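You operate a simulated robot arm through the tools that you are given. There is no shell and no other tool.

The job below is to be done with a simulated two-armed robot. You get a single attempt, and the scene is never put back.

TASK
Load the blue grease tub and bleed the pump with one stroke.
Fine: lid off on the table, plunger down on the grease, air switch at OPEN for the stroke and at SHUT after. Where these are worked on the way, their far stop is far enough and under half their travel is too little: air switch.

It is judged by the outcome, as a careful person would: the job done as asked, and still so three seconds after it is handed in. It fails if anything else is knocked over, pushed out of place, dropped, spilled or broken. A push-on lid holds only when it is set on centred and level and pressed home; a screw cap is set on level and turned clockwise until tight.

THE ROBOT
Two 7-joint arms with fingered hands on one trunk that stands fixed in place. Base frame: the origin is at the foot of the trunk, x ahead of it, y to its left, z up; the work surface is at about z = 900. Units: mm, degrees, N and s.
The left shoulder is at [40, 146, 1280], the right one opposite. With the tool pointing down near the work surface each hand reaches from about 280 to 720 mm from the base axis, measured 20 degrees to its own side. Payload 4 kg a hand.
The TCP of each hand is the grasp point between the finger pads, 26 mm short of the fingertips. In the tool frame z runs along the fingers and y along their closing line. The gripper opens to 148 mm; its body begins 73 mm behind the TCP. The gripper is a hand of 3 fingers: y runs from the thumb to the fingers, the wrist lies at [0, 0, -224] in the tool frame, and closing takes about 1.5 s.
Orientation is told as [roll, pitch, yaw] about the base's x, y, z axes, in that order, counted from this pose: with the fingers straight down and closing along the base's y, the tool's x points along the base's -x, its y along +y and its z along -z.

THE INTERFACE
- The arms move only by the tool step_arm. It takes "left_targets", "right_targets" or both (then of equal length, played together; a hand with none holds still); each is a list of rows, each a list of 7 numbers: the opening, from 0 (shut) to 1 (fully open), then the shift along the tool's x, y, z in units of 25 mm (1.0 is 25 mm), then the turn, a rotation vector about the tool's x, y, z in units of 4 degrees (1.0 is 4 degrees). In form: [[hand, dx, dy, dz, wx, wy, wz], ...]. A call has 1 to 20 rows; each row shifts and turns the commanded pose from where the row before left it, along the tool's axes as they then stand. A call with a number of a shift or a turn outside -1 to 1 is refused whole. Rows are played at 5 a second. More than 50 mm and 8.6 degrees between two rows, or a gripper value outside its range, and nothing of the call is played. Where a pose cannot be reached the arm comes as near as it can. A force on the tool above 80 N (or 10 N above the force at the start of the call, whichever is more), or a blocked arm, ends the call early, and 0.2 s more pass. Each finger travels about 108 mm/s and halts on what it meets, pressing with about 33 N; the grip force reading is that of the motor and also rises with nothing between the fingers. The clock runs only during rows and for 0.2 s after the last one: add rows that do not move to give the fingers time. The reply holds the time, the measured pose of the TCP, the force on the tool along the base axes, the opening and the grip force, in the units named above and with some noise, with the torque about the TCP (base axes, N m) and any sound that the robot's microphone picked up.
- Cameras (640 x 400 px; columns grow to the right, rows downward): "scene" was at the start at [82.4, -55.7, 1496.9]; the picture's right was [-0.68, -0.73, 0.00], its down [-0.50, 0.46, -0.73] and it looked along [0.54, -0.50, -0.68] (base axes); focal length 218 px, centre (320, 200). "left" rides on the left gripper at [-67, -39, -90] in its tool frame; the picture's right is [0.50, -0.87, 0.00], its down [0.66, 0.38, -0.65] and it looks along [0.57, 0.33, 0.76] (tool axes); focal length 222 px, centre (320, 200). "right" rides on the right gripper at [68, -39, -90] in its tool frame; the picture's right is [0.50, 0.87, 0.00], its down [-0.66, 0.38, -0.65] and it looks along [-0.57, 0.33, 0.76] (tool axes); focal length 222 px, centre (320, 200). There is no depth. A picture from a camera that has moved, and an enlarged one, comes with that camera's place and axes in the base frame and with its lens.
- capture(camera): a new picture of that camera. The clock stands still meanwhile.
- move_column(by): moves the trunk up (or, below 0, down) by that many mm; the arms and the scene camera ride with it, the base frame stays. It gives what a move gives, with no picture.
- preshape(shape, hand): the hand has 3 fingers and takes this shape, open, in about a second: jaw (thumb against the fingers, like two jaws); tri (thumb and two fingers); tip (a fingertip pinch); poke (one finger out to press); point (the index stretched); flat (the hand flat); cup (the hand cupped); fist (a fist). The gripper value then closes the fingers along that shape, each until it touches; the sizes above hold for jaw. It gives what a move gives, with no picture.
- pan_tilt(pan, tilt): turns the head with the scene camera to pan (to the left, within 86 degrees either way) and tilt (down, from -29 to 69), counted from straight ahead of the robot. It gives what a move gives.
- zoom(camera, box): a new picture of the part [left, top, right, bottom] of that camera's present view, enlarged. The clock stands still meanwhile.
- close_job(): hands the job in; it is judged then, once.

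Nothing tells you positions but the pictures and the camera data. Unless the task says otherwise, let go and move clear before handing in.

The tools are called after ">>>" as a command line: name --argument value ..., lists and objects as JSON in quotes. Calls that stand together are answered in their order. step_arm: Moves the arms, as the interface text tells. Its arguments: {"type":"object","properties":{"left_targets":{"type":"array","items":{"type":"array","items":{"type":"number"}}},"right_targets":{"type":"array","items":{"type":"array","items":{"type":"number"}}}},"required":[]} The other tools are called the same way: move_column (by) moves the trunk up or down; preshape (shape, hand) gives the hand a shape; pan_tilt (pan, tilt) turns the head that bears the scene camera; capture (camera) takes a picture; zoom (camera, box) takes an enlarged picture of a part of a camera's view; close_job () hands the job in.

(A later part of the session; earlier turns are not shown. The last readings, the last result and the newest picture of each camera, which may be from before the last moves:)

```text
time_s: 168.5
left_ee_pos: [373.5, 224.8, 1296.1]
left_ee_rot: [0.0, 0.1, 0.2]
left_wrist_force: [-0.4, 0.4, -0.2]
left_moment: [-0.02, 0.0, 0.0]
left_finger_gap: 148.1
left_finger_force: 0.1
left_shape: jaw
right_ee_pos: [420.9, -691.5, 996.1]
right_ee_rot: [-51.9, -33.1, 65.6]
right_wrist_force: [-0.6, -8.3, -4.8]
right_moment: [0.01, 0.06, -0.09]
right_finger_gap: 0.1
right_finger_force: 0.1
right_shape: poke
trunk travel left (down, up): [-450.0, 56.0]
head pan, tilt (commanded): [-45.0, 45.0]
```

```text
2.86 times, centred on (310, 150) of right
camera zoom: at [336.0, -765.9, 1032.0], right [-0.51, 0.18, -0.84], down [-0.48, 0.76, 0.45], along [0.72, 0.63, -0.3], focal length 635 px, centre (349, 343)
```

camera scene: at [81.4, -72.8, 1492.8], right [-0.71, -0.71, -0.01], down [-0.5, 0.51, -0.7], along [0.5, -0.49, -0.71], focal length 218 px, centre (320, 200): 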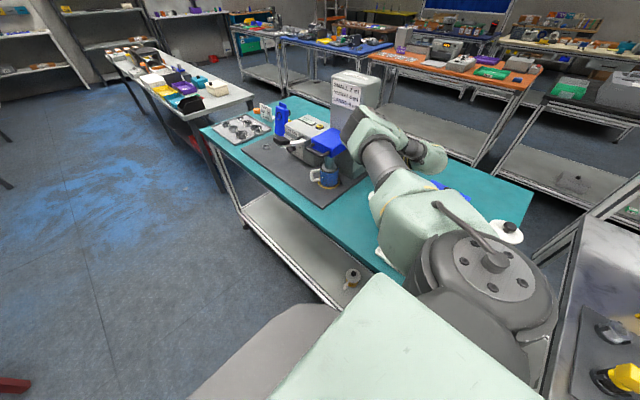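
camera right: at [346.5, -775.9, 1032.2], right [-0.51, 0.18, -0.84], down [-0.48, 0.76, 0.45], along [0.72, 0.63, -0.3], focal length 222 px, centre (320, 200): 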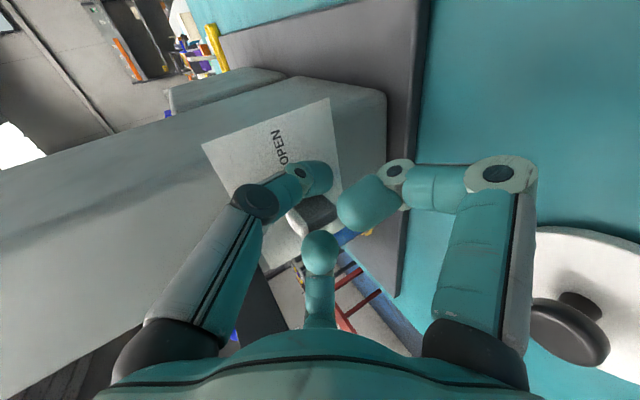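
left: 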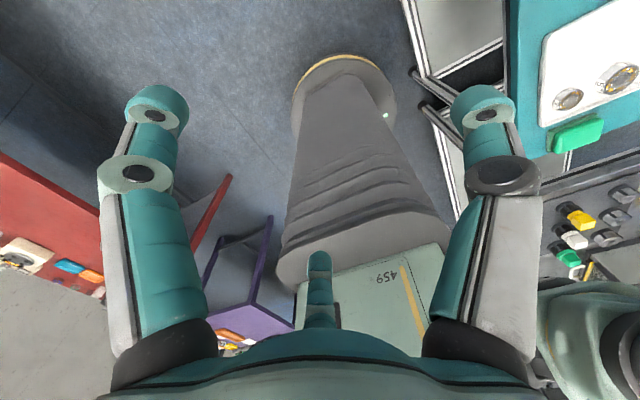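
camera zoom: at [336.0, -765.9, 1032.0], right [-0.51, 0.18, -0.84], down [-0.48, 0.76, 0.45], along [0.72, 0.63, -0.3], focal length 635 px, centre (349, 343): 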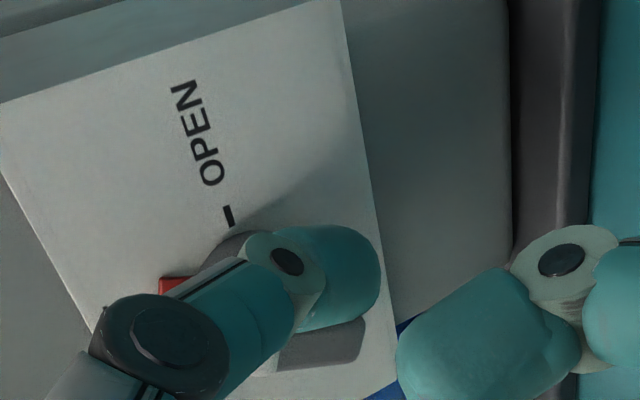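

Now it turns easily: the fin has followed with only about 10 N. I'll continue the sweep along the arc.

>>> step_arm --right_targets '[[0, -0.116, 0.143, 0.018, 0, 0, 0], [0, -0.092, 0.077, 0, 0, 0, 0], [0, -0.107, 0.059, -0.016, 0, 0, 0], [0, 0, 0, 0, 0, 0, 0]]'

>>> zoom --camera "right" --box '[230, 80, 390, 220]'

```text
time_s: 169.5
left_ee_pos: [372.0, 220.1, 1297.3]
left_ee_rot: [0.2, 0.0, 0.3]
left_wrist_force: [0.6, 0.0, -0.2]
left_moment: [-0.02, 0.02, 0.03]
left_finger_gap: 148.0
left_finger_force: 0.0
left_shape: jaw
right_ee_pos: [418.7, -687.0, 992.9]
right_ee_rot: [-51.8, -33.0, 65.3]
right_wrist_force: [-10.1, -33.0, -6.2]
right_moment: [0.23, 0.1, -0.58]
right_finger_gap: 0.0
right_finger_force: 0.0
right_shape: poke
trunk travel left (down, up): [-450.0, 56.0]
head pan, tilt (commanded): [-45.0, 45.0]
```

```text
2.86 times, centred on (310, 150) of right
camera zoom: at [333.4, -761.1, 1029.4], right [-0.51, 0.18, -0.84], down [-0.47, 0.76, 0.45], along [0.72, 0.63, -0.3], focal length 635 px, centre (349, 343)
```

zoom: 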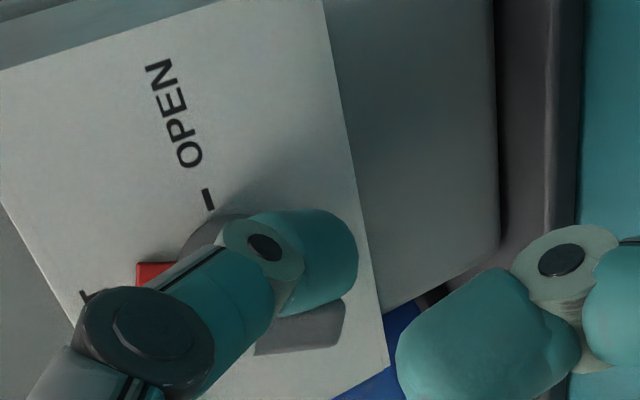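

The fin swings easily to about 25 degrees and then resists while my thumb yields outward. I'll back off and turn the hand 28 degrees about its axis, so that the thumb meets the load sideways, where it is stiff.

>>> step_arm --right_targets '[[0, 0.15, -0.13, 0, 0, 0, 0], [0, 0.2, -0.17, 0, 0, 0, 0], [0, 0.25, -0.21, -0.2, 0, 0, 0], [0, 0, 0, -1, 0, 0, 0], [0, 0, 0, 0, 0, 0, -1], [0, 0, 0, 0, 0, 0, -1], [0, 0, 0, 0, 0, 0, -1], [0, 0, 0, 0, 0, 0, -1], [0, 0, 0, 0, 0, 0, -1], [0, 0, 0, 0, 0, 0, -1], [0, 0, 0, 0, 0, 0, -1], [0, 0, 0, 0, 0, 0, 0]]'

>>> capture --camera "right"

>>> zoom --camera "right" --box '[230, 80, 390, 220]'

```text
time_s: 172.1
left_ee_pos: [373.5, 225.8, 1296.0]
left_ee_rot: [-0.1, 0.1, 0.3]
left_wrist_force: [0.4, 0.3, 0.1]
left_moment: [-0.01, 0.01, -0.03]
left_finger_gap: 148.1
left_finger_force: 0.1
left_shape: jaw
right_ee_pos: [395.4, -698.4, 1012.8]
right_ee_rot: [-58.3, -9.8, 82.8]
right_wrist_force: [-0.5, -0.6, -0.5]
right_moment: [-0.01, 0.01, 0.02]
right_finger_gap: 0.0
right_finger_force: 0.0
right_shape: poke
trunk travel left (down, up): [-450.0, 56.0]
head pan, tilt (commanded): [-45.0, 45.0]
```

```text
taken
camera right: at [330.4, -771.2, 1080.5], right [-0.5, -0.31, -0.81], down [-0.67, 0.73, 0.13], along [0.55, 0.61, -0.57], focal length 222 px, centre (320, 200)
```

right: 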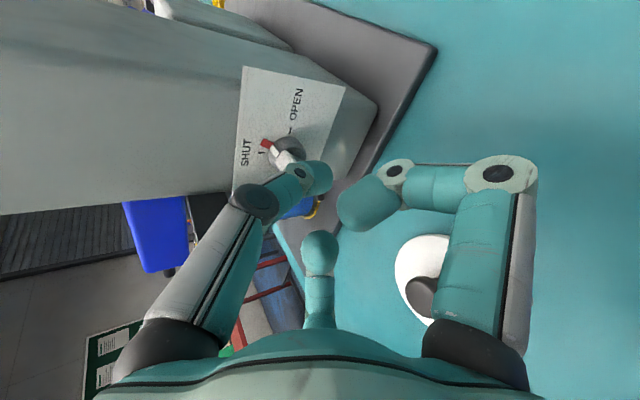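

```text
2.86 times, centred on (310, 150) of right
camera zoom: at [330.4, -771.2, 1080.5], right [-0.5, -0.31, -0.81], down [-0.67, 0.73, 0.13], along [0.55, 0.61, -0.57], focal length 635 px, centre (349, 343)
```

zoom: 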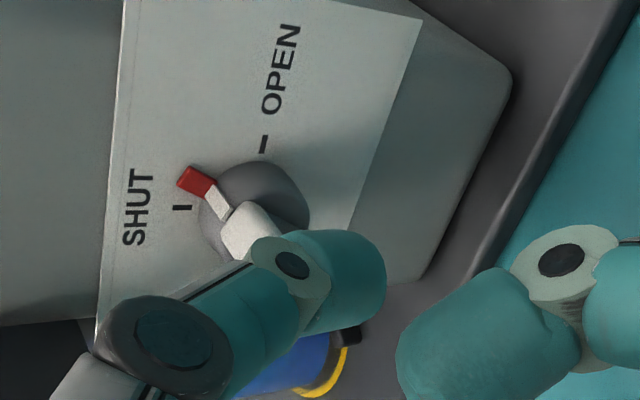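

Now it is plain: the red pointer belongs to the knob and has moved from the SHUT tick about a third of the way toward OPEN, and it stays where it is pushed. I'll set the tip beside the tail again and continue from here.

>>> step_arm --right_targets '[[0, -0.195, 0.177, 0, 0, 0, 0], [0, -0.014, -0.014, 0.59, 0, 0, 0], [0, -0.014, -0.014, 0.55, 0, 0, 0], [0, 0, 0, 0, 0, 0, 0]]'

>>> capture --camera "right"

>>> zoom --camera "right" --box '[230, 80, 390, 220]'

```text
time_s: 173.1
left_ee_pos: [370.2, 225.3, 1298.1]
left_ee_rot: [0.1, 0.0, 0.3]
left_wrist_force: [-0.1, -0.1, 0.5]
left_moment: [0.0, 0.01, 0.02]
left_finger_gap: 148.1
left_finger_force: 0.1
left_shape: jaw
right_ee_pos: [416.8, -693.7, 997.7]
right_ee_rot: [-58.5, -9.7, 82.6]
right_wrist_force: [-16.5, -5.3, 3.7]
right_moment: [0.06, -0.22, -0.07]
right_finger_gap: 0.0
right_finger_force: 0.1
right_shape: poke
trunk travel left (down, up): [-450.0, 56.0]
head pan, tilt (commanded): [-45.0, 45.0]
```

```text
taken
camera right: at [351.1, -765.8, 1065.2], right [-0.5, -0.31, -0.81], down [-0.67, 0.73, 0.13], along [0.55, 0.61, -0.57], focal length 222 px, centre (320, 200)
```

right: 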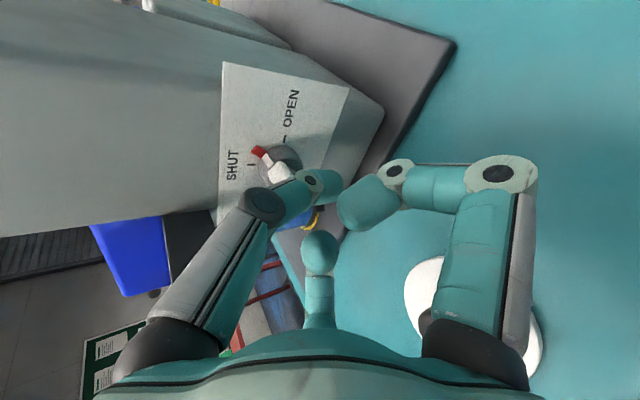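

```text
2.86 times, centred on (310, 150) of right
camera zoom: at [351.1, -765.8, 1065.2], right [-0.5, -0.31, -0.81], down [-0.67, 0.73, 0.13], along [0.55, 0.61, -0.57], focal length 635 px, centre (349, 343)
```

zoom: 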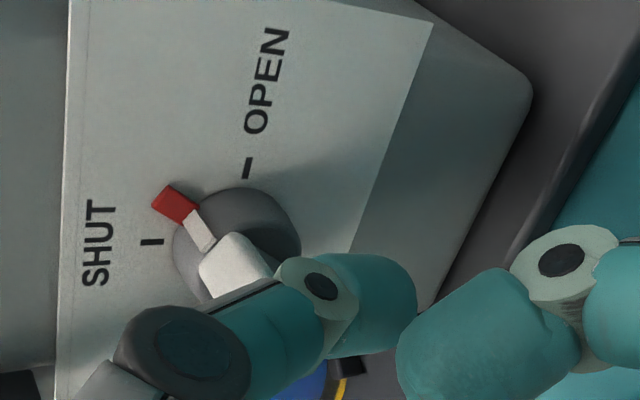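

The tip has come down on top of the tail instead of beside it, so my idea of the fin's height is off. I'll pull the hand out and sideways and take two clean pictures of the knob to measure it properly.

>>> step_arm --right_targets '[[0, 0, 0, -0.6, 0, 0, 0], [0, 0, 0, -1, 0, 0, 0], [0, 0.6, -0.4, -0.6, 0, 0, 0], [0, 0.6, -0.4, 0, 0, 0, 0], [0, 0, 0, 0, 0, 0, 0]]'

>>> capture --camera "right"

>>> zoom --camera "right" --box '[220, 90, 320, 190]'

>>> step_arm --right_targets '[[0, -0.8, 0.9, -0.8, 0, 0, 0], [0, -0.8, 0.9, -0.8, 0, 0, 0], [0, -0.8, 0.9, 0, 0, 0, 0], [0, 0, 0, 0, 0, 0, 0]]'

>>> capture --camera "right"

```text
time_s: 174.3
left_ee_pos: [373.4, 226.9, 1295.6]
left_ee_rot: [0.0, -0.1, 0.2]
left_wrist_force: [0.3, 0.6, -0.3]
left_moment: [0.0, 0.03, -0.02]
left_finger_gap: 147.8
left_finger_force: 0.1
left_shape: jaw
right_ee_pos: [378.8, -726.5, 1032.1]
right_ee_rot: [-58.2, -9.8, 82.8]
right_wrist_force: [0.1, -0.2, 0.0]
right_moment: [0.01, -0.03, 0.0]
right_finger_gap: 0.0
right_finger_force: 0.0
right_shape: poke
trunk travel left (down, up): [-450.0, 56.0]
head pan, tilt (commanded): [-45.0, 45.0]
```

```text
taken
camera right: at [312.9, -799.1, 1099.8], right [-0.5, -0.31, -0.81], down [-0.67, 0.73, 0.13], along [0.55, 0.61, -0.57], focal length 222 px, centre (320, 200)
```

right: 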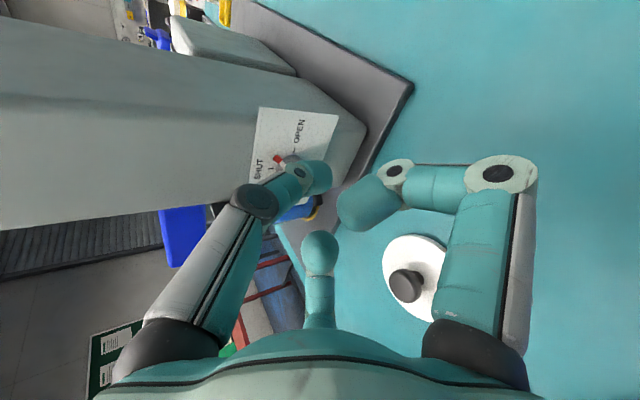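

```text
4.00 times, centred on (270, 140) of right
camera zoom: at [312.9, -799.1, 1099.8], right [-0.5, -0.31, -0.81], down [-0.67, 0.73, 0.13], along [0.55, 0.61, -0.57], focal length 888 px, centre (520, 440)
```

zoom: 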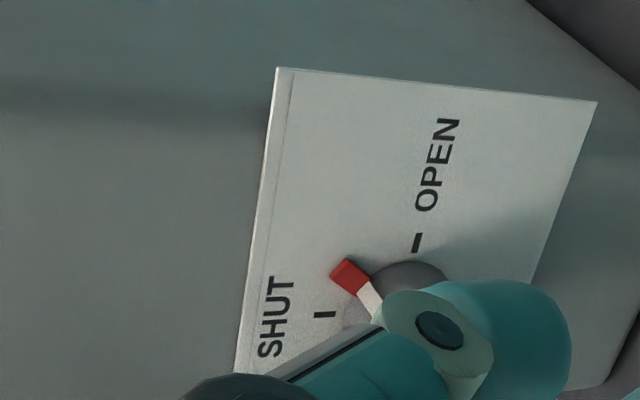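

```text
time_s: 175.3
left_ee_pos: [374.8, 225.3, 1296.5]
left_ee_rot: [-0.2, 0.1, 0.3]
left_wrist_force: [0.1, -0.3, -0.1]
left_moment: [-0.02, 0.02, -0.01]
left_finger_gap: 147.6
left_finger_force: 0.1
left_shape: jaw
right_ee_pos: [318.5, -653.1, 1010.8]
right_ee_rot: [-58.3, -9.9, 82.8]
right_wrist_force: [-0.1, -0.3, -0.2]
right_moment: [-0.03, 0.0, -0.01]
right_finger_gap: 0.0
right_finger_force: 0.1
right_shape: poke
trunk travel left (down, up): [-450.0, 56.0]
head pan, tilt (commanded): [-45.0, 45.0]
```

```text
taken
camera right: at [252.4, -726.3, 1078.3], right [-0.5, -0.31, -0.81], down [-0.67, 0.73, 0.13], along [0.55, 0.61, -0.57], focal length 222 px, centre (320, 200)
```

right: 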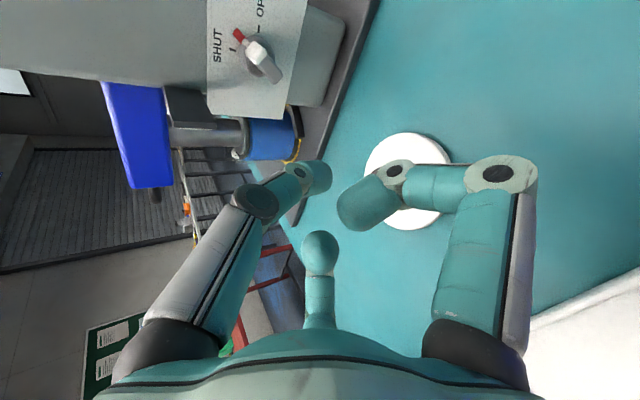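

The whole knob is in view now. I'll zoom in on it from here.

>>> zoom --camera "right" --box '[200, 0, 310, 110]'

>>> step_arm --right_targets '[[0, 0.7, 0.3, -0.5, 0, 0, 0], [0, 0.7, 0.3, 0, 0, 0, 0], [0, 0, 0, 0, 0, 0, 0]]'

>>> zoom --camera "right" --box '[200, 0, 330, 130]'

```text
3.64 times, centred on (255, 55) of right
camera zoom: at [252.4, -726.3, 1078.3], right [-0.5, -0.31, -0.81], down [-0.67, 0.73, 0.13], along [0.55, 0.61, -0.57], focal length 808 px, centre (556, 727)
```

zoom: 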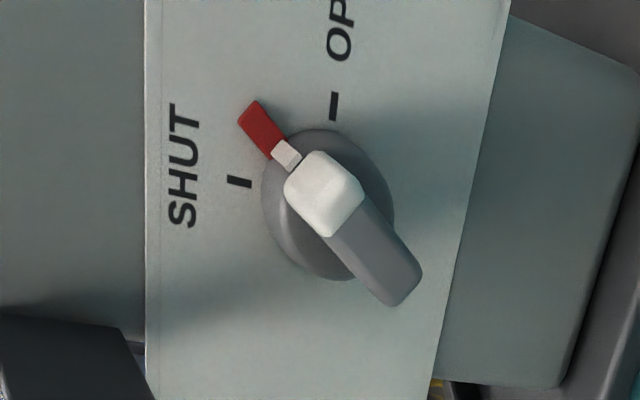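

```text
time_s: 176.1
left_ee_pos: [374.7, 227.2, 1295.5]
left_ee_rot: [-0.1, 0.1, 0.3]
left_wrist_force: [-0.3, 0.2, -0.5]
left_moment: [0.01, 0.0, 0.01]
left_finger_gap: 147.6
left_finger_force: 0.0
left_shape: jaw
right_ee_pos: [293.5, -683.8, 1000.6]
right_ee_rot: [-58.4, -9.8, 82.9]
right_wrist_force: [0.3, 0.4, 0.2]
right_moment: [-0.01, 0.02, 0.01]
right_finger_gap: 0.0
right_finger_force: 0.1
right_shape: poke
trunk travel left (down, up): [-450.0, 56.0]
head pan, tilt (commanded): [-45.0, 45.0]
```

```text
3.08 times, centred on (265, 65) of right
camera zoom: at [229.1, -755.8, 1068.1], right [-0.5, -0.31, -0.81], down [-0.67, 0.73, 0.13], along [0.55, 0.61, -0.57], focal length 684 px, centre (489, 615)
```

zoom: 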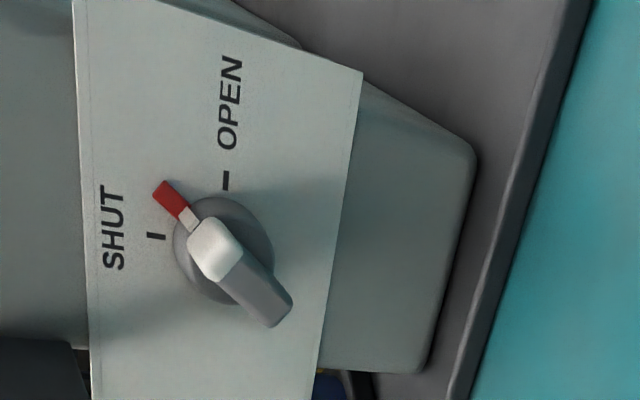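

Now the knob is clear: its pointer stands about 33 degrees from SHUT, and its tail is 15 mm wide, standing out some 20 to 28 mm from the sloped plate. I'll bring the tip back to the tail's trailing side, deeper in and with the thumb in its stiffer direction.

>>> step_arm --right_targets '[[0, -0.021, -0.806, 0.814, 0, 0, 0], [0, -0.021, -0.806, 0.814, 0, 0, 0], [0, -0.021, -0.806, 0.814, 0, 0, 0], [0, 0, 0, 0.8, 0, 0, 0], [0, 0, 0, 0.6, 0, 0, 0], [0, 0, 0, 0, 0, 0, 0]]'

>>> capture --camera "right"

>>> zoom --camera "right" --box '[230, 80, 390, 220]'

```text
time_s: 177.5
left_ee_pos: [372.0, 225.8, 1296.4]
left_ee_rot: [-0.1, 0.0, 0.3]
left_wrist_force: [0.2, 0.5, 0.0]
left_moment: [-0.01, -0.04, -0.02]
left_finger_gap: 147.9
left_finger_force: 0.0
left_shape: jaw
right_ee_pos: [408.9, -696.2, 998.5]
right_ee_rot: [-58.3, -10.0, 82.9]
right_wrist_force: [-0.2, 0.4, -0.4]
right_moment: [-0.02, 0.0, 0.01]
right_finger_gap: 0.0
right_finger_force: 0.1
right_shape: poke
trunk travel left (down, up): [-450.0, 56.0]
head pan, tilt (commanded): [-45.0, 45.0]
```

```text
taken
camera right: at [342.3, -767.8, 1066.5], right [-0.5, -0.31, -0.81], down [-0.67, 0.73, 0.13], along [0.55, 0.61, -0.57], focal length 222 px, centre (320, 200)
```

right: 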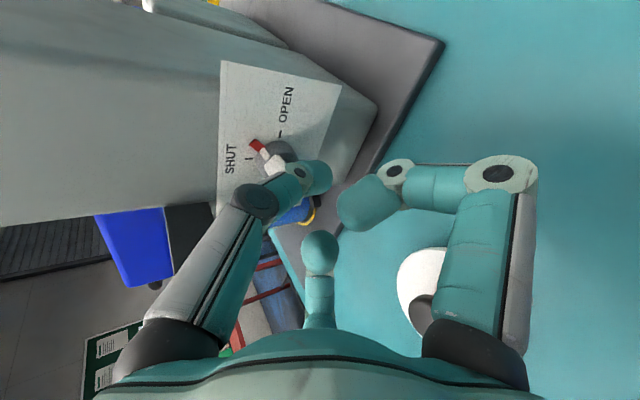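

```text
2.86 times, centred on (310, 150) of right
camera zoom: at [342.3, -767.8, 1066.5], right [-0.5, -0.31, -0.81], down [-0.67, 0.73, 0.13], along [0.55, 0.61, -0.57], focal length 635 px, centre (349, 343)
```

zoom: 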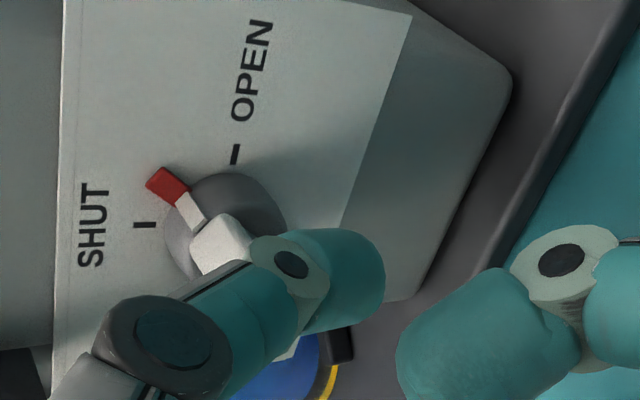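

The tip is on the correct side of the tail, about 11 mm too far out. I'll go in and check the force.

>>> step_arm --right_targets '[[0, 0, 0, 0.2, 0, 0, 0], [0, 0, 0, 0.2, 0, 0, 0], [0, 0, 0, 0, 0, 0, 0]]'

>>> zoom --camera "right" --box '[230, 80, 390, 220]'

```text
time_s: 178.3
left_ee_pos: [372.6, 225.5, 1296.4]
left_ee_rot: [-0.1, 0.0, 0.3]
left_wrist_force: [0.0, 0.8, -0.1]
left_moment: [-0.01, 0.01, 0.01]
left_finger_gap: 147.9
left_finger_force: 0.2
left_shape: jaw
right_ee_pos: [415.1, -697.5, 992.9]
right_ee_rot: [-58.2, -9.9, 82.6]
right_wrist_force: [-7.2, -4.4, 0.6]
right_moment: [0.03, -0.09, -0.09]
right_finger_gap: 0.1
right_finger_force: 0.0
right_shape: poke
trunk travel left (down, up): [-450.0, 56.0]
head pan, tilt (commanded): [-45.0, 45.0]
```

```text
2.86 times, centred on (310, 150) of right
camera zoom: at [349.3, -768.7, 1061.3], right [-0.5, -0.31, -0.81], down [-0.67, 0.73, 0.13], along [0.55, 0.61, -0.57], focal length 635 px, centre (349, 343)
```

zoom: 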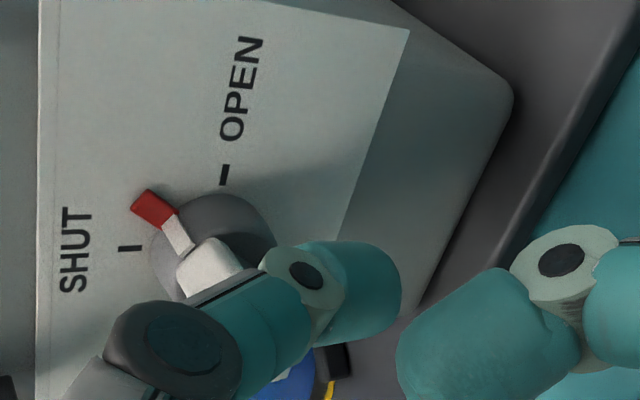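

The thumb's own link is resting on the lever's top in this posture. I'll pull out 60 mm and turn the hand about its axis the other way, so the thumb comes from below left and stays clear of the lever.

>>> step_arm --right_targets '[[0, 0.2, 0, -0.4, 0, 0, 0], [0, 0, 0, -1, 0, 0, 0], [0, 0, 0, -1, 0, 0, 0], [0, 0, 0, 0, 0, 0, 1], [0, 0, 0, 0, 0, 0, 1], [0, 0, 0, 0, 0, 0, 1], [0, 0, 0, 0, 0, 0, 1], [0, 0, 0, 0, 0, 0, 1], [0, 0, 0, 0, 0, 0, 1], [0, 0, 0, 0, 0, 0, 1], [0, 0, 0, 0, 0, 0, 1], [0, 0, 0, 0, 0, 0, 1], [0, 0, 0, 0, 0, 0, 1], [0, 0, 0, 0, 0, 0, 1], [0, 0, 0, 0, 0, 0, 1], [0, 0, 0, 0, 0, 0, 1], [0, 0, 0, 0, 0, 0, 1], [0, 0, 0, 0, 0, 0, 1], [0, 0, 0, 0, 0, 0, 1], [0, 0, 0, 0, 0, 0, 0]]'

>>> capture --camera "scene"

>>> capture --camera "right"

```text
time_s: 182.5
left_ee_pos: [374.0, 226.8, 1297.2]
left_ee_rot: [-0.1, 0.0, 0.3]
left_wrist_force: [-0.4, 0.2, 0.3]
left_moment: [0.02, -0.03, 0.05]
left_finger_gap: 147.6
left_finger_force: 0.0
left_shape: jaw
right_ee_pos: [362.5, -700.1, 1024.6]
right_ee_rot: [-22.4, -56.0, 25.2]
right_wrist_force: [0.2, 0.1, -0.5]
right_moment: [-0.03, 0.01, 0.04]
right_finger_gap: 0.0
right_finger_force: 0.0
right_shape: poke
trunk travel left (down, up): [-450.0, 56.0]
head pan, tilt (commanded): [-45.0, 45.0]
```

```text
taken
camera scene: at [79.2, -56.4, 1493.8], right [-0.71, -0.71, 0.0], down [-0.5, 0.5, -0.71], along [0.5, -0.5, -0.71], focal length 218 px, centre (320, 200)
```

scene: 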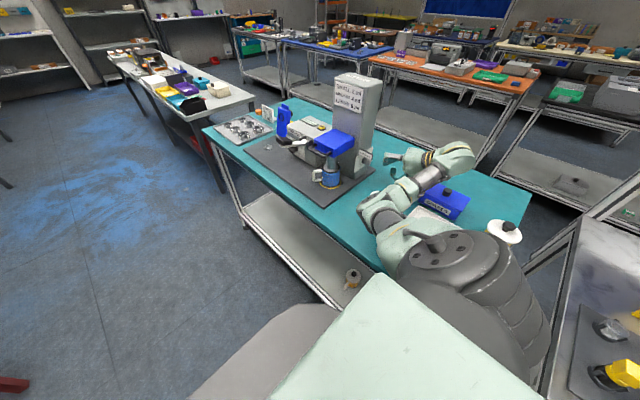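

```text
taken
camera right: at [256.9, -751.6, 1023.3], right [-0.35, 0.72, -0.6], down [-0.27, 0.54, 0.8], along [0.9, 0.44, 0.01], focal length 222 px, centre (320, 200)
```

right: 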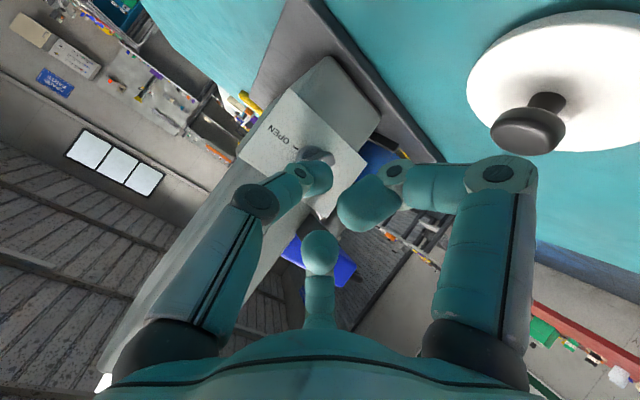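

The arm re-folded itself with its elbow in free air. I'll turn the remaining 64 degrees and check again.

>>> step_arm --right_targets '[[0, 0, 0, 0, 0, 0, 1], [0, 0, 0, 0, 0, 0, 1], [0, 0, 0, 0, 0, 0, 1], [0, 0, 0, 0, 0, 0, 1], [0, 0, 0, 0, 0, 0, 1], [0, 0, 0, 0, 0, 0, 1], [0, 0, 0, 0, 0, 0, 1], [0, 0, 0, 0, 0, 0, 1], [0, 0, 0, 0, 0, 0, 1], [0, 0, 0, 0, 0, 0, 1], [0, 0, 0, 0, 0, 0, 1], [0, 0, 0, 0, 0, 0, 1], [0, 0, 0, 0, 0, 0, 1], [0, 0, 0, 0, 0, 0, 1], [0, 0, 0, 0, 0, 0, 1], [0, 0, 0, 0, 0, 0, 0]]'

>>> capture --camera "scene"

>>> capture --camera "right"

```text
time_s: 185.9
left_ee_pos: [373.7, 226.6, 1295.6]
left_ee_rot: [0.0, -0.1, 0.2]
left_wrist_force: [0.0, 0.2, -0.1]
left_moment: [-0.01, 0.01, 0.03]
left_finger_gap: 148.0
left_finger_force: 0.1
left_shape: jaw
right_ee_pos: [365.0, -698.6, 1025.2]
right_ee_rot: [49.7, -36.8, -64.3]
right_wrist_force: [-0.4, 1.1, 0.2]
right_moment: [0.01, 0.01, 0.01]
right_finger_gap: 0.0
right_finger_force: 0.1
right_shape: poke
trunk travel left (down, up): [-450.0, 56.0]
head pan, tilt (commanded): [-45.0, 45.0]
```

```text
taken
camera scene: at [79.2, -56.4, 1493.8], right [-0.71, -0.71, 0.0], down [-0.5, 0.5, -0.71], along [0.5, -0.5, -0.71], focal length 218 px, centre (320, 200)
```

scene: 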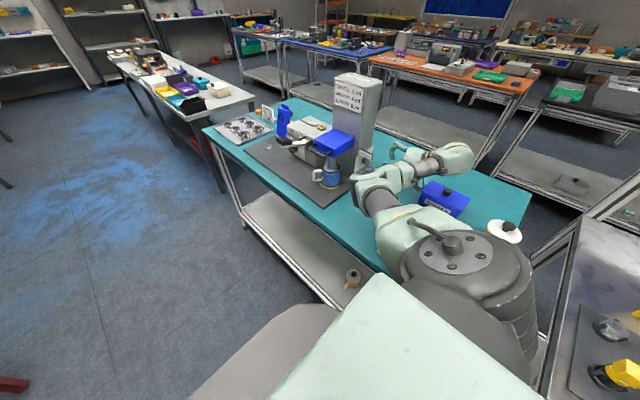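

```text
taken
camera right: at [248.9, -676.3, 1006.5], right [0.16, 0.96, 0.23], down [-0.19, -0.2, 0.96], along [0.97, -0.2, 0.15], focal length 222 px, centre (320, 200)
```

right: 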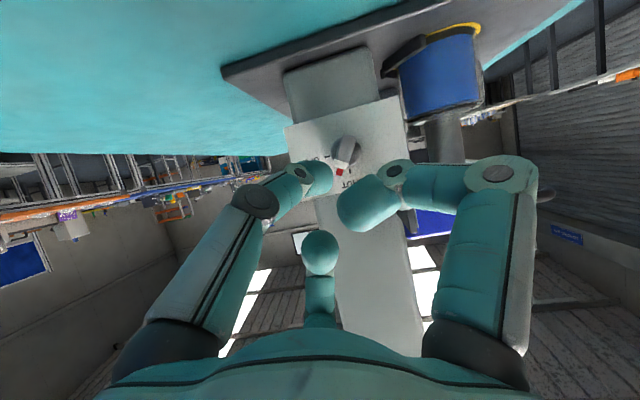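

The thumb now comes from the -y side, and the camera sees the switch from below. I'll zoom in on the knob.

>>> zoom --camera "right" --box '[270, 80, 430, 220]'

>>> zoom --camera "scene" --box '[340, 130, 420, 190]'

```text
2.86 times, centred on (350, 150) of right
camera zoom: at [248.9, -676.3, 1006.5], right [0.16, 0.96, 0.23], down [-0.19, -0.2, 0.96], along [0.97, -0.2, 0.15], focal length 635 px, centre (234, 343)
```

zoom: 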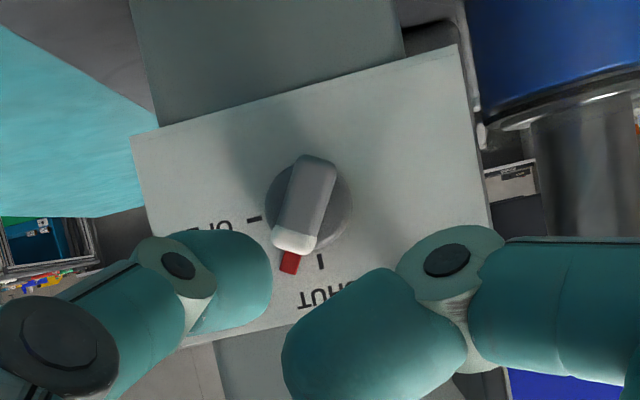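

```text
6.67 times, centred on (380, 160) of scene
camera zoom: at [79.2, -56.4, 1493.8], right [-0.71, -0.71, 0.0], down [-0.5, 0.5, -0.71], along [0.5, -0.5, -0.71], focal length 1456 px, centre (-80, 467)
```

zoom: 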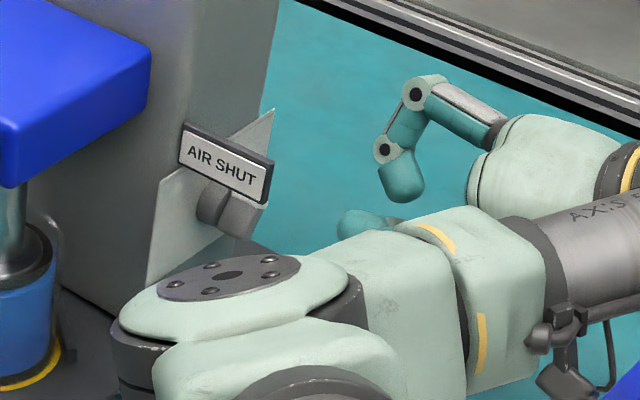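

This view is square onto the dial: the pointer stands a third of the way from the SHUT tick to the OPEN tick, with the tail up and to the right. The hand's axis passes just to the -y side of the tail, so I'll move straight in about 59 mm.

>>> step_arm --right_targets '[[0, 0, 0, 0.8, 0, 0, 0], [0, 0, 0, 0.8, 0, 0, 0], [0, 0, 0, 0.5, 0, 0, 0], [0, 0, 0, 0.26, 0, 0, 0], [0, 0, 0, 0, 0, 0, 0]]'

>>> capture --camera "right"

>>> zoom --camera "right" --box '[270, 80, 430, 220]'

```text
time_s: 187.1
left_ee_pos: [374.2, 225.5, 1297.2]
left_ee_rot: [-0.1, 0.1, 0.4]
left_wrist_force: [-0.3, 0.5, 0.1]
left_moment: [-0.01, -0.02, 0.03]
left_finger_gap: 147.7
left_finger_force: 0.1
left_shape: jaw
right_ee_pos: [415.2, -700.6, 993.7]
right_ee_rot: [49.7, -36.8, -64.2]
right_wrist_force: [-0.5, 0.8, 0.1]
right_moment: [-0.04, -0.04, -0.04]
right_finger_gap: 0.0
right_finger_force: 0.1
right_shape: poke
trunk travel left (down, up): [-450.0, 56.0]
head pan, tilt (commanded): [-45.0, 45.0]
```

```text
taken
camera right: at [299.3, -677.3, 976.3], right [0.16, 0.96, 0.23], down [-0.19, -0.2, 0.96], along [0.97, -0.19, 0.15], focal length 222 px, centre (320, 200)
```

right: 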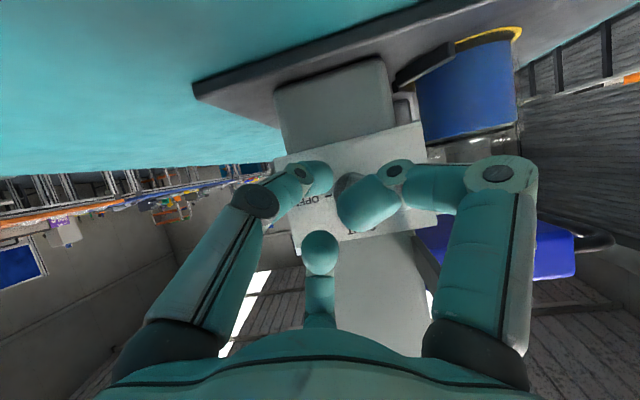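

```text
2.86 times, centred on (350, 150) of right
camera zoom: at [299.3, -677.3, 976.3], right [0.16, 0.96, 0.23], down [-0.19, -0.2, 0.96], along [0.97, -0.19, 0.15], focal length 635 px, centre (234, 343)
```

zoom: 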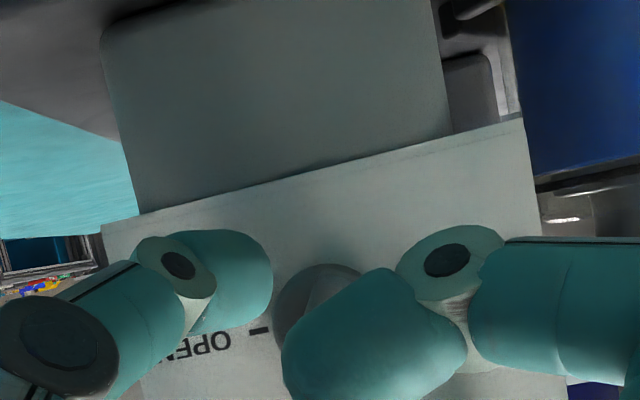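

The thumb tip is at the tail's left with no contact. I'll move it up-slope 6 mm and then +y in small steps until it touches.

>>> step_arm --right_targets '[[0, -0.166, 0.173, 0, 0, 0, 0], [0, 0.115, 0.111, 0, 0, 0, 0], [0, 0.115, 0.111, 0, 0, 0, 0], [0, 0, 0, 0, 0, 0, 0]]'

>>> zoom --camera "right" --box '[250, 100, 430, 240]'

```text
time_s: 188.1
left_ee_pos: [373.9, 225.6, 1296.1]
left_ee_rot: [-0.1, 0.1, 0.4]
left_wrist_force: [0.3, -0.1, -0.5]
left_moment: [-0.03, 0.01, 0.0]
left_finger_gap: 147.7
left_finger_force: 0.0
left_shape: jaw
right_ee_pos: [416.7, -691.6, 999.4]
right_ee_rot: [49.7, -36.8, -64.2]
right_wrist_force: [0.4, -1.4, -0.4]
right_moment: [-0.01, 0.0, -0.05]
right_finger_gap: 0.1
right_finger_force: 0.0
right_shape: poke
trunk travel left (down, up): [-450.0, 56.0]
head pan, tilt (commanded): [-45.0, 45.0]
```

```text
2.86 times, centred on (340, 170) of right
camera zoom: at [302.5, -669.3, 981.4], right [0.16, 0.96, 0.23], down [-0.19, -0.2, 0.96], along [0.97, -0.2, 0.15], focal length 635 px, centre (263, 286)
```

zoom: 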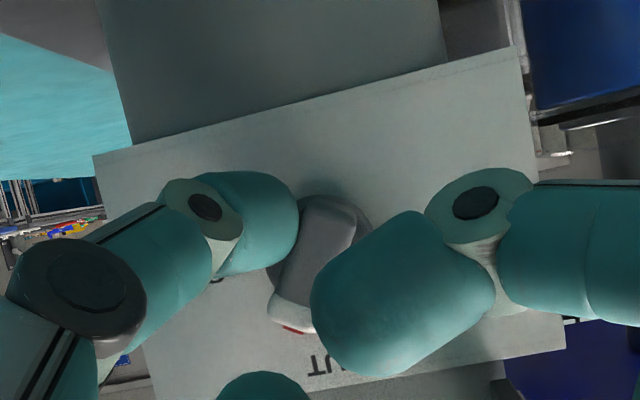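

The thumb tip now lies right against the left flank of the tail, as it should. I'll push along the arc in small rows.

>>> step_arm --right_targets '[[0, 0.077, 0.093, 0, 0, 0, 0], [0, 0.077, 0.093, 0, 0, 0, 0], [0, 0.077, 0.093, 0, 0, 0, 0], [0, 0, 0, 0, 0, 0, 0]]'

>>> zoom --camera "right" --box '[250, 100, 430, 240]'

```text
time_s: 189.1
left_ee_pos: [373.2, 225.5, 1297.3]
left_ee_rot: [0.0, 0.1, 0.3]
left_wrist_force: [-0.5, -0.3, 0.1]
left_moment: [0.02, -0.02, 0.01]
left_finger_gap: 148.0
left_finger_force: 0.1
left_shape: jaw
right_ee_pos: [418.7, -685.2, 998.2]
right_ee_rot: [49.7, -36.7, -64.2]
right_wrist_force: [-0.8, -3.4, -6.8]
right_moment: [0.03, 0.13, -0.06]
right_finger_gap: 0.1
right_finger_force: 0.0
right_shape: poke
trunk travel left (down, up): [-450.0, 56.0]
head pan, tilt (commanded): [-45.0, 45.0]
```

```text
2.86 times, centred on (340, 170) of right
camera zoom: at [303.2, -661.2, 980.7], right [0.16, 0.96, 0.23], down [-0.18, -0.2, 0.96], along [0.97, -0.19, 0.14], focal length 635 px, centre (263, 286)
```

zoom: 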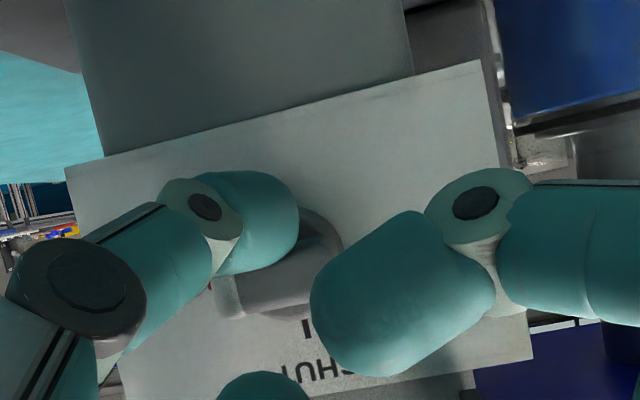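

It turns freely now: the lever has gone past the middle with under 8 N. I'll carry on toward OPEN.

>>> step_arm --right_targets '[[0, 0.092, 0.123, 0, 0, 0, 0], [0, 0.092, 0.123, 0, 0, 0, 0], [0, 0.092, 0.123, 0, 0, 0, 0], [0, 0, 0, 0, 0, 0, 0]]'

>>> zoom --camera "right" --box '[250, 100, 430, 240]'

```text
time_s: 190.1
left_ee_pos: [374.5, 224.0, 1295.8]
left_ee_rot: [-0.1, 0.1, 0.4]
left_wrist_force: [0.2, -0.4, 0.2]
left_moment: [0.02, 0.01, -0.01]
left_finger_gap: 147.7
left_finger_force: 0.0
left_shape: jaw
right_ee_pos: [418.5, -673.4, 998.3]
right_ee_rot: [49.8, -36.7, -64.2]
right_wrist_force: [-1.2, -6.0, -9.1]
right_moment: [-0.02, 0.13, -0.09]
right_finger_gap: 0.0
right_finger_force: 0.0
right_shape: poke
trunk travel left (down, up): [-450.0, 56.0]
head pan, tilt (commanded): [-45.0, 45.0]
```

```text
2.86 times, centred on (340, 170) of right
camera zoom: at [304.7, -650.1, 981.1], right [0.16, 0.96, 0.23], down [-0.18, -0.2, 0.96], along [0.97, -0.2, 0.15], focal length 635 px, centre (263, 286)
```

zoom: 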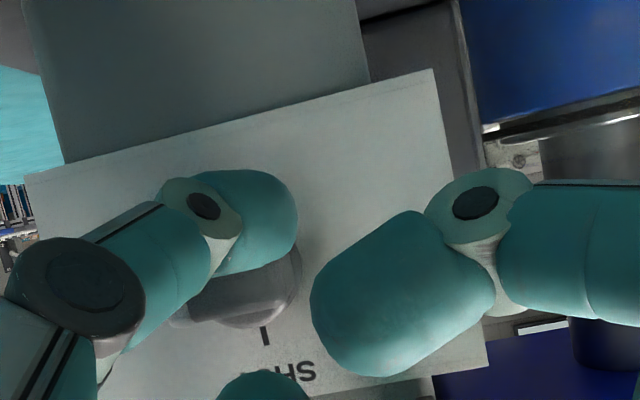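

The lever is now near level, about 70 degrees turned. I'll press up-slope under its tail to bring it to the OPEN stop.

>>> step_arm --right_targets '[[0, -0.014, 0.136, 0, 0, 0, 0], [0, -0.014, 0.136, 0, 0, 0, 0], [0, -0.062, 0.079, 0, 0, 0, 0], [0, -0.062, 0.079, 0, 0, 0, 0], [0, 0, 0, 0, 0, 0, 0]]'

>>> zoom --camera "right" --box '[250, 100, 430, 240]'

```text
time_s: 191.3
left_ee_pos: [372.0, 222.1, 1296.8]
left_ee_rot: [0.1, 0.0, 0.3]
left_wrist_force: [0.5, 0.2, 0.2]
left_moment: [0.02, -0.02, -0.01]
left_finger_gap: 147.8
left_finger_force: 0.0
left_shape: jaw
right_ee_pos: [421.6, -670.1, 1003.1]
right_ee_rot: [48.9, -36.4, -63.8]
right_wrist_force: [-19.2, -1.2, -28.4]
right_moment: [0.16, 0.54, -0.13]
right_finger_gap: 0.0
right_finger_force: 0.0
right_shape: poke
trunk travel left (down, up): [-450.0, 56.0]
head pan, tilt (commanded): [-45.0, 45.0]
```

```text
2.86 times, centred on (340, 170) of right
camera zoom: at [307.2, -646.5, 988.1], right [0.16, 0.96, 0.23], down [-0.17, -0.2, 0.96], along [0.97, -0.19, 0.13], focal length 635 px, centre (263, 286)
```

zoom: 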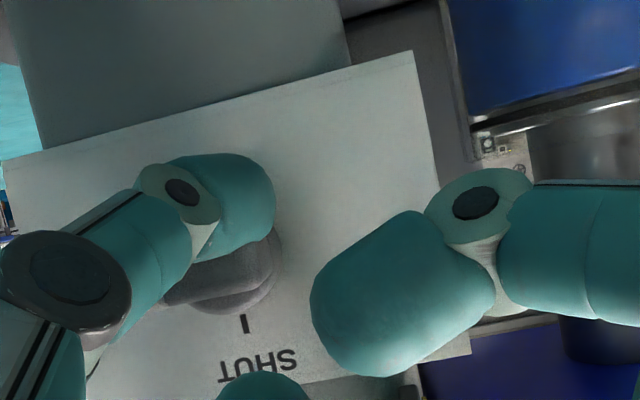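

The force rose to 34 N straight against the push, so the lever should be at its OPEN stop. I'll back off downward and outward and check the pointer.

>>> step_arm --right_targets '[[0, 0.22, -0.23, 0, 0, 0, 0], [0, 0.22, -0.23, 0, 0, 0, 0], [0, 0, 0, -0.6, 0, 0, 0], [0, 0, 0, -1, 0, 0, 0], [0, 0, 0, -1, 0, 0, 0], [0, 0, 0, 0, 0, 0, 0]]'

>>> capture --camera "right"

>>> zoom --camera "right" --box '[260, 90, 400, 210]'

>>> zoom --camera "scene" --box '[340, 130, 400, 180]'

```text
time_s: 192.7
left_ee_pos: [373.4, 226.7, 1295.8]
left_ee_rot: [-0.1, 0.0, 0.4]
left_wrist_force: [0.2, 0.2, -0.3]
left_moment: [-0.02, 0.01, 0.0]
left_finger_gap: 148.0
left_finger_force: 0.1
left_shape: jaw
right_ee_pos: [361.4, -667.6, 1031.8]
right_ee_rot: [49.7, -36.9, -64.3]
right_wrist_force: [0.1, 0.8, -0.7]
right_moment: [-0.02, 0.02, 0.01]
right_finger_gap: 0.0
right_finger_force: 0.1
right_shape: poke
trunk travel left (down, up): [-450.0, 56.0]
head pan, tilt (commanded): [-45.0, 45.0]
```

```text
taken
camera right: at [246.6, -642.6, 1013.6], right [0.16, 0.96, 0.23], down [-0.19, -0.2, 0.96], along [0.97, -0.2, 0.15], focal length 222 px, centre (320, 200)
```

right: 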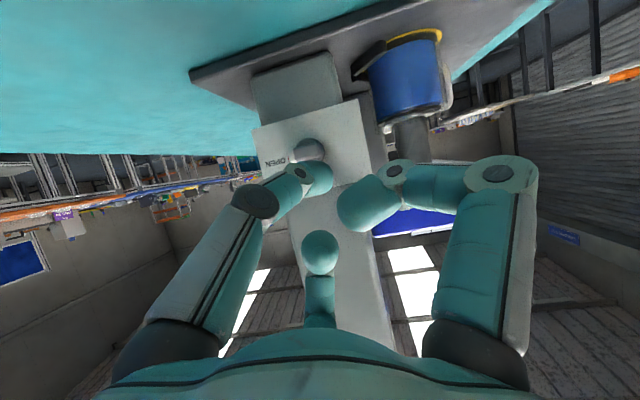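

```text
3.33 times, centred on (330, 150) of right
camera zoom: at [246.6, -642.6, 1013.6], right [0.16, 0.96, 0.23], down [-0.19, -0.2, 0.96], along [0.97, -0.2, 0.15], focal length 740 px, centre (287, 367)
```

zoom: 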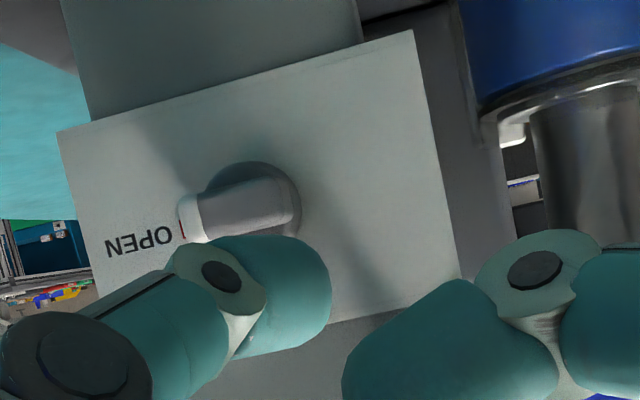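

```text
8.00 times, centred on (370, 155) of scene
camera zoom: at [79.1, -55.8, 1493.8], right [-0.71, -0.71, 0.0], down [-0.5, 0.5, -0.71], along [0.5, -0.5, -0.71], focal length 1748 px, centre (-80, 560)
```

zoom: 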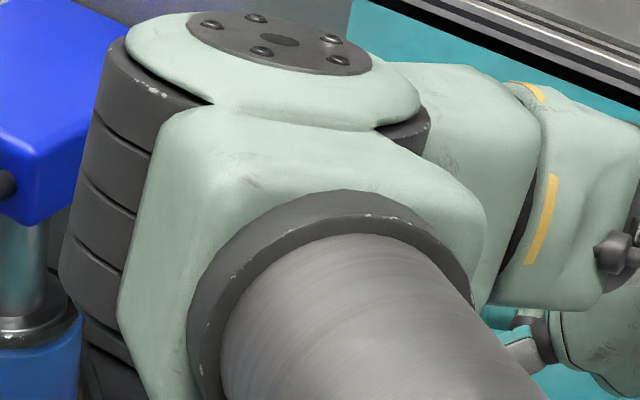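

The pointer is squarely at OPEN. Next is the pump lever, so I'll withdraw the right hand up and back to (300, -600, 1150) and straighten it to vertical.

>>> step_arm --right_targets '[[0, 0, 0.766, -0.916, 0, 0, 0], [0, 0, 0.766, -0.916, 0, 0, 0], [0, 0, 0.766, -0.916, 0, 0, 0], [0, 0, 0.766, -0.916, 0, 0, 0], [0, 0, 0.766, -0.916, 0, 0, 0], [0, 0, 0, 0, 0, 0, 0]]'

>>> step_arm --right_targets '[[0, 0, 0, 0, 0.7215, 0.6922, -0.018], [0, 0, 0, 0, 0.7215, 0.6922, -0.018], [0, 0, 0, 0, 0.7215, 0.6922, -0.018], [0, 0, 0, 0, 0.7215, 0.6922, -0.018], [0, 0, 0, 0, 0.7215, 0.6922, -0.018], [0, 0, 0, 0, 0.7215, 0.6922, -0.018], [0, 0, 0, 0, 0.7215, 0.6922, -0.018], [0, 0, 0, 0, 0.7215, 0.6922, -0.018], [0, 0, 0, 0, 0.7215, 0.6922, -0.018], [0, 0, 0, 0, 0.7215, 0.6922, -0.018], [0, 0, 0, 0, 0.7215, 0.6922, -0.018], [0, 0, 0, 0, 0.7215, 0.6922, -0.018], [0, 0, 0, 0, 0.7215, 0.6922, -0.018], [0, 0, 0, 0, 0.7215, 0.6922, -0.018], [0, 0, 0, 0, 0.7215, 0.6922, -0.018], [0, 0, 0, 0, 0, 0, 0]]'

>>> capture --camera "scene"

```text
time_s: 194.1
left_ee_pos: [374.1, 225.2, 1296.7]
left_ee_rot: [-0.2, 0.1, 0.2]
left_wrist_force: [0.1, 1.3, 0.1]
left_moment: [-0.02, 0.03, 0.01]
left_finger_gap: 147.8
left_finger_force: 0.0
left_shape: jaw
right_ee_pos: [301.0, -596.4, 1145.4]
right_ee_rot: [49.7, -36.8, -64.2]
right_wrist_force: [-0.4, -0.4, 0.3]
right_moment: [-0.01, 0.02, -0.01]
right_finger_gap: 0.0
right_finger_force: 0.1
right_shape: poke
trunk travel left (down, up): [-450.0, 56.0]
head pan, tilt (commanded): [-45.0, 45.0]
```

```text
time_s: 197.5
left_ee_pos: [373.5, 225.6, 1296.0]
left_ee_rot: [-0.1, 0.0, 0.2]
left_wrist_force: [-0.1, -0.2, 0.6]
left_moment: [-0.01, 0.03, 0.0]
left_finger_gap: 147.8
left_finger_force: 0.2
left_shape: jaw
right_ee_pos: [298.5, -598.9, 1147.6]
right_ee_rot: [-1.7, 0.0, -46.1]
right_wrist_force: [-0.3, 0.0, 0.3]
right_moment: [0.01, 0.03, 0.01]
right_finger_gap: 0.3
right_finger_force: 0.1
right_shape: poke
trunk travel left (down, up): [-450.0, 56.0]
head pan, tilt (commanded): [-45.0, 45.0]
```

```text
taken
camera scene: at [79.1, -56.4, 1493.8], right [-0.71, -0.71, 0.0], down [-0.5, 0.5, -0.71], along [0.5, -0.5, -0.71], focal length 218 px, centre (320, 200)
```

scene: 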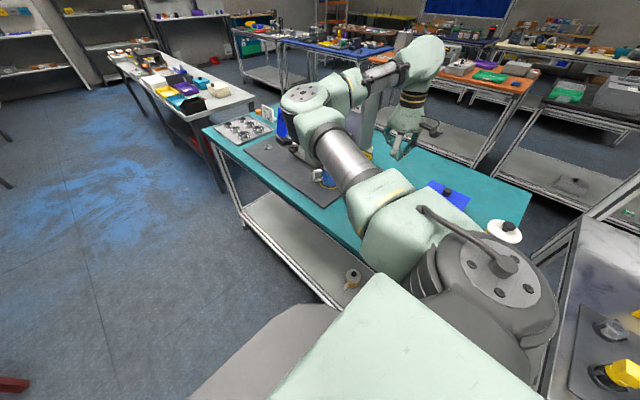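

The arm is in a normal posture again. I'll raise the hand and carry it over to (480, -420, 1250), clear above everything, and then lean it for the lever.

>>> step_arm --right_targets '[[0, 0.008, 0.6, -1, 0, 0, 0], [0, 0.008, 0.8, -1, 0, 0, 0], [0, 0.008, 1, -1, 0, 0, 0], [0, 0.008, 1, -1, 0, 0, 0], [0, 0.008, 1, 0, 0, 0, 0], [0, 0.008, 1, 0, 0, 0, 0], [0, 0.008, 1, 0, 0, 0, 0], [0, 0.008, 1, 0, 0, 0, 0], [0, 0.008, 1, 0, 0, 0, 0], [0, 0.008, 1, 0, 0, 0, 0], [0, 0.008, 0.8, 0, 0, 0, 0], [0, 0, 0, 0, 0, 0, -1], [0, 0, 0, 0, 0, 0, -1], [0, 0, 0, 0, 0, 0, -1], [0, 0, 0, 0, 0, 0, -1], [0, 0, 0, 0, 0, 0, 0]]'

>>> capture --camera "right"

>>> capture --camera "scene"

```text
time_s: 200.9
left_ee_pos: [372.8, 226.6, 1296.6]
left_ee_rot: [-0.1, 0.0, 0.3]
left_wrist_force: [0.1, -0.2, -0.9]
left_moment: [-0.03, -0.02, 0.0]
left_finger_gap: 148.2
left_finger_force: 0.0
left_shape: jaw
right_ee_pos: [485.2, -419.3, 1240.9]
right_ee_rot: [-1.6, 0.6, -30.1]
right_wrist_force: [0.1, 1.2, -0.7]
right_moment: [-0.04, 0.03, -0.01]
right_finger_gap: 0.1
right_finger_force: 0.0
right_shape: poke
trunk travel left (down, up): [-450.0, 56.0]
head pan, tilt (commanded): [-45.0, 45.0]
```

```text
taken
camera right: at [409.8, -416.7, 1332.4], right [0.0, 1.0, -0.02], down [0.77, 0.01, 0.64], along [0.64, -0.02, -0.77], focal length 222 px, centre (320, 200)
```

right: 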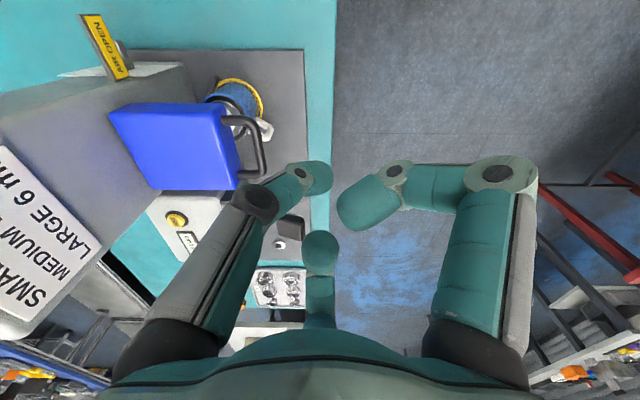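

```text
taken
camera scene: at [79.3, -56.3, 1493.8], right [-0.71, -0.71, 0.0], down [-0.5, 0.5, -0.71], along [0.5, -0.5, -0.71], focal length 218 px, centre (320, 200)
```

scene: 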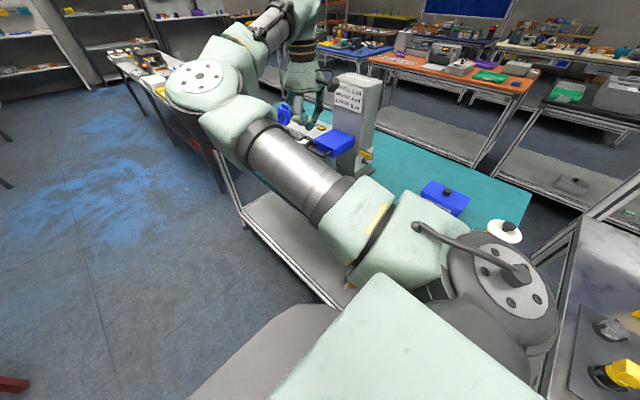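

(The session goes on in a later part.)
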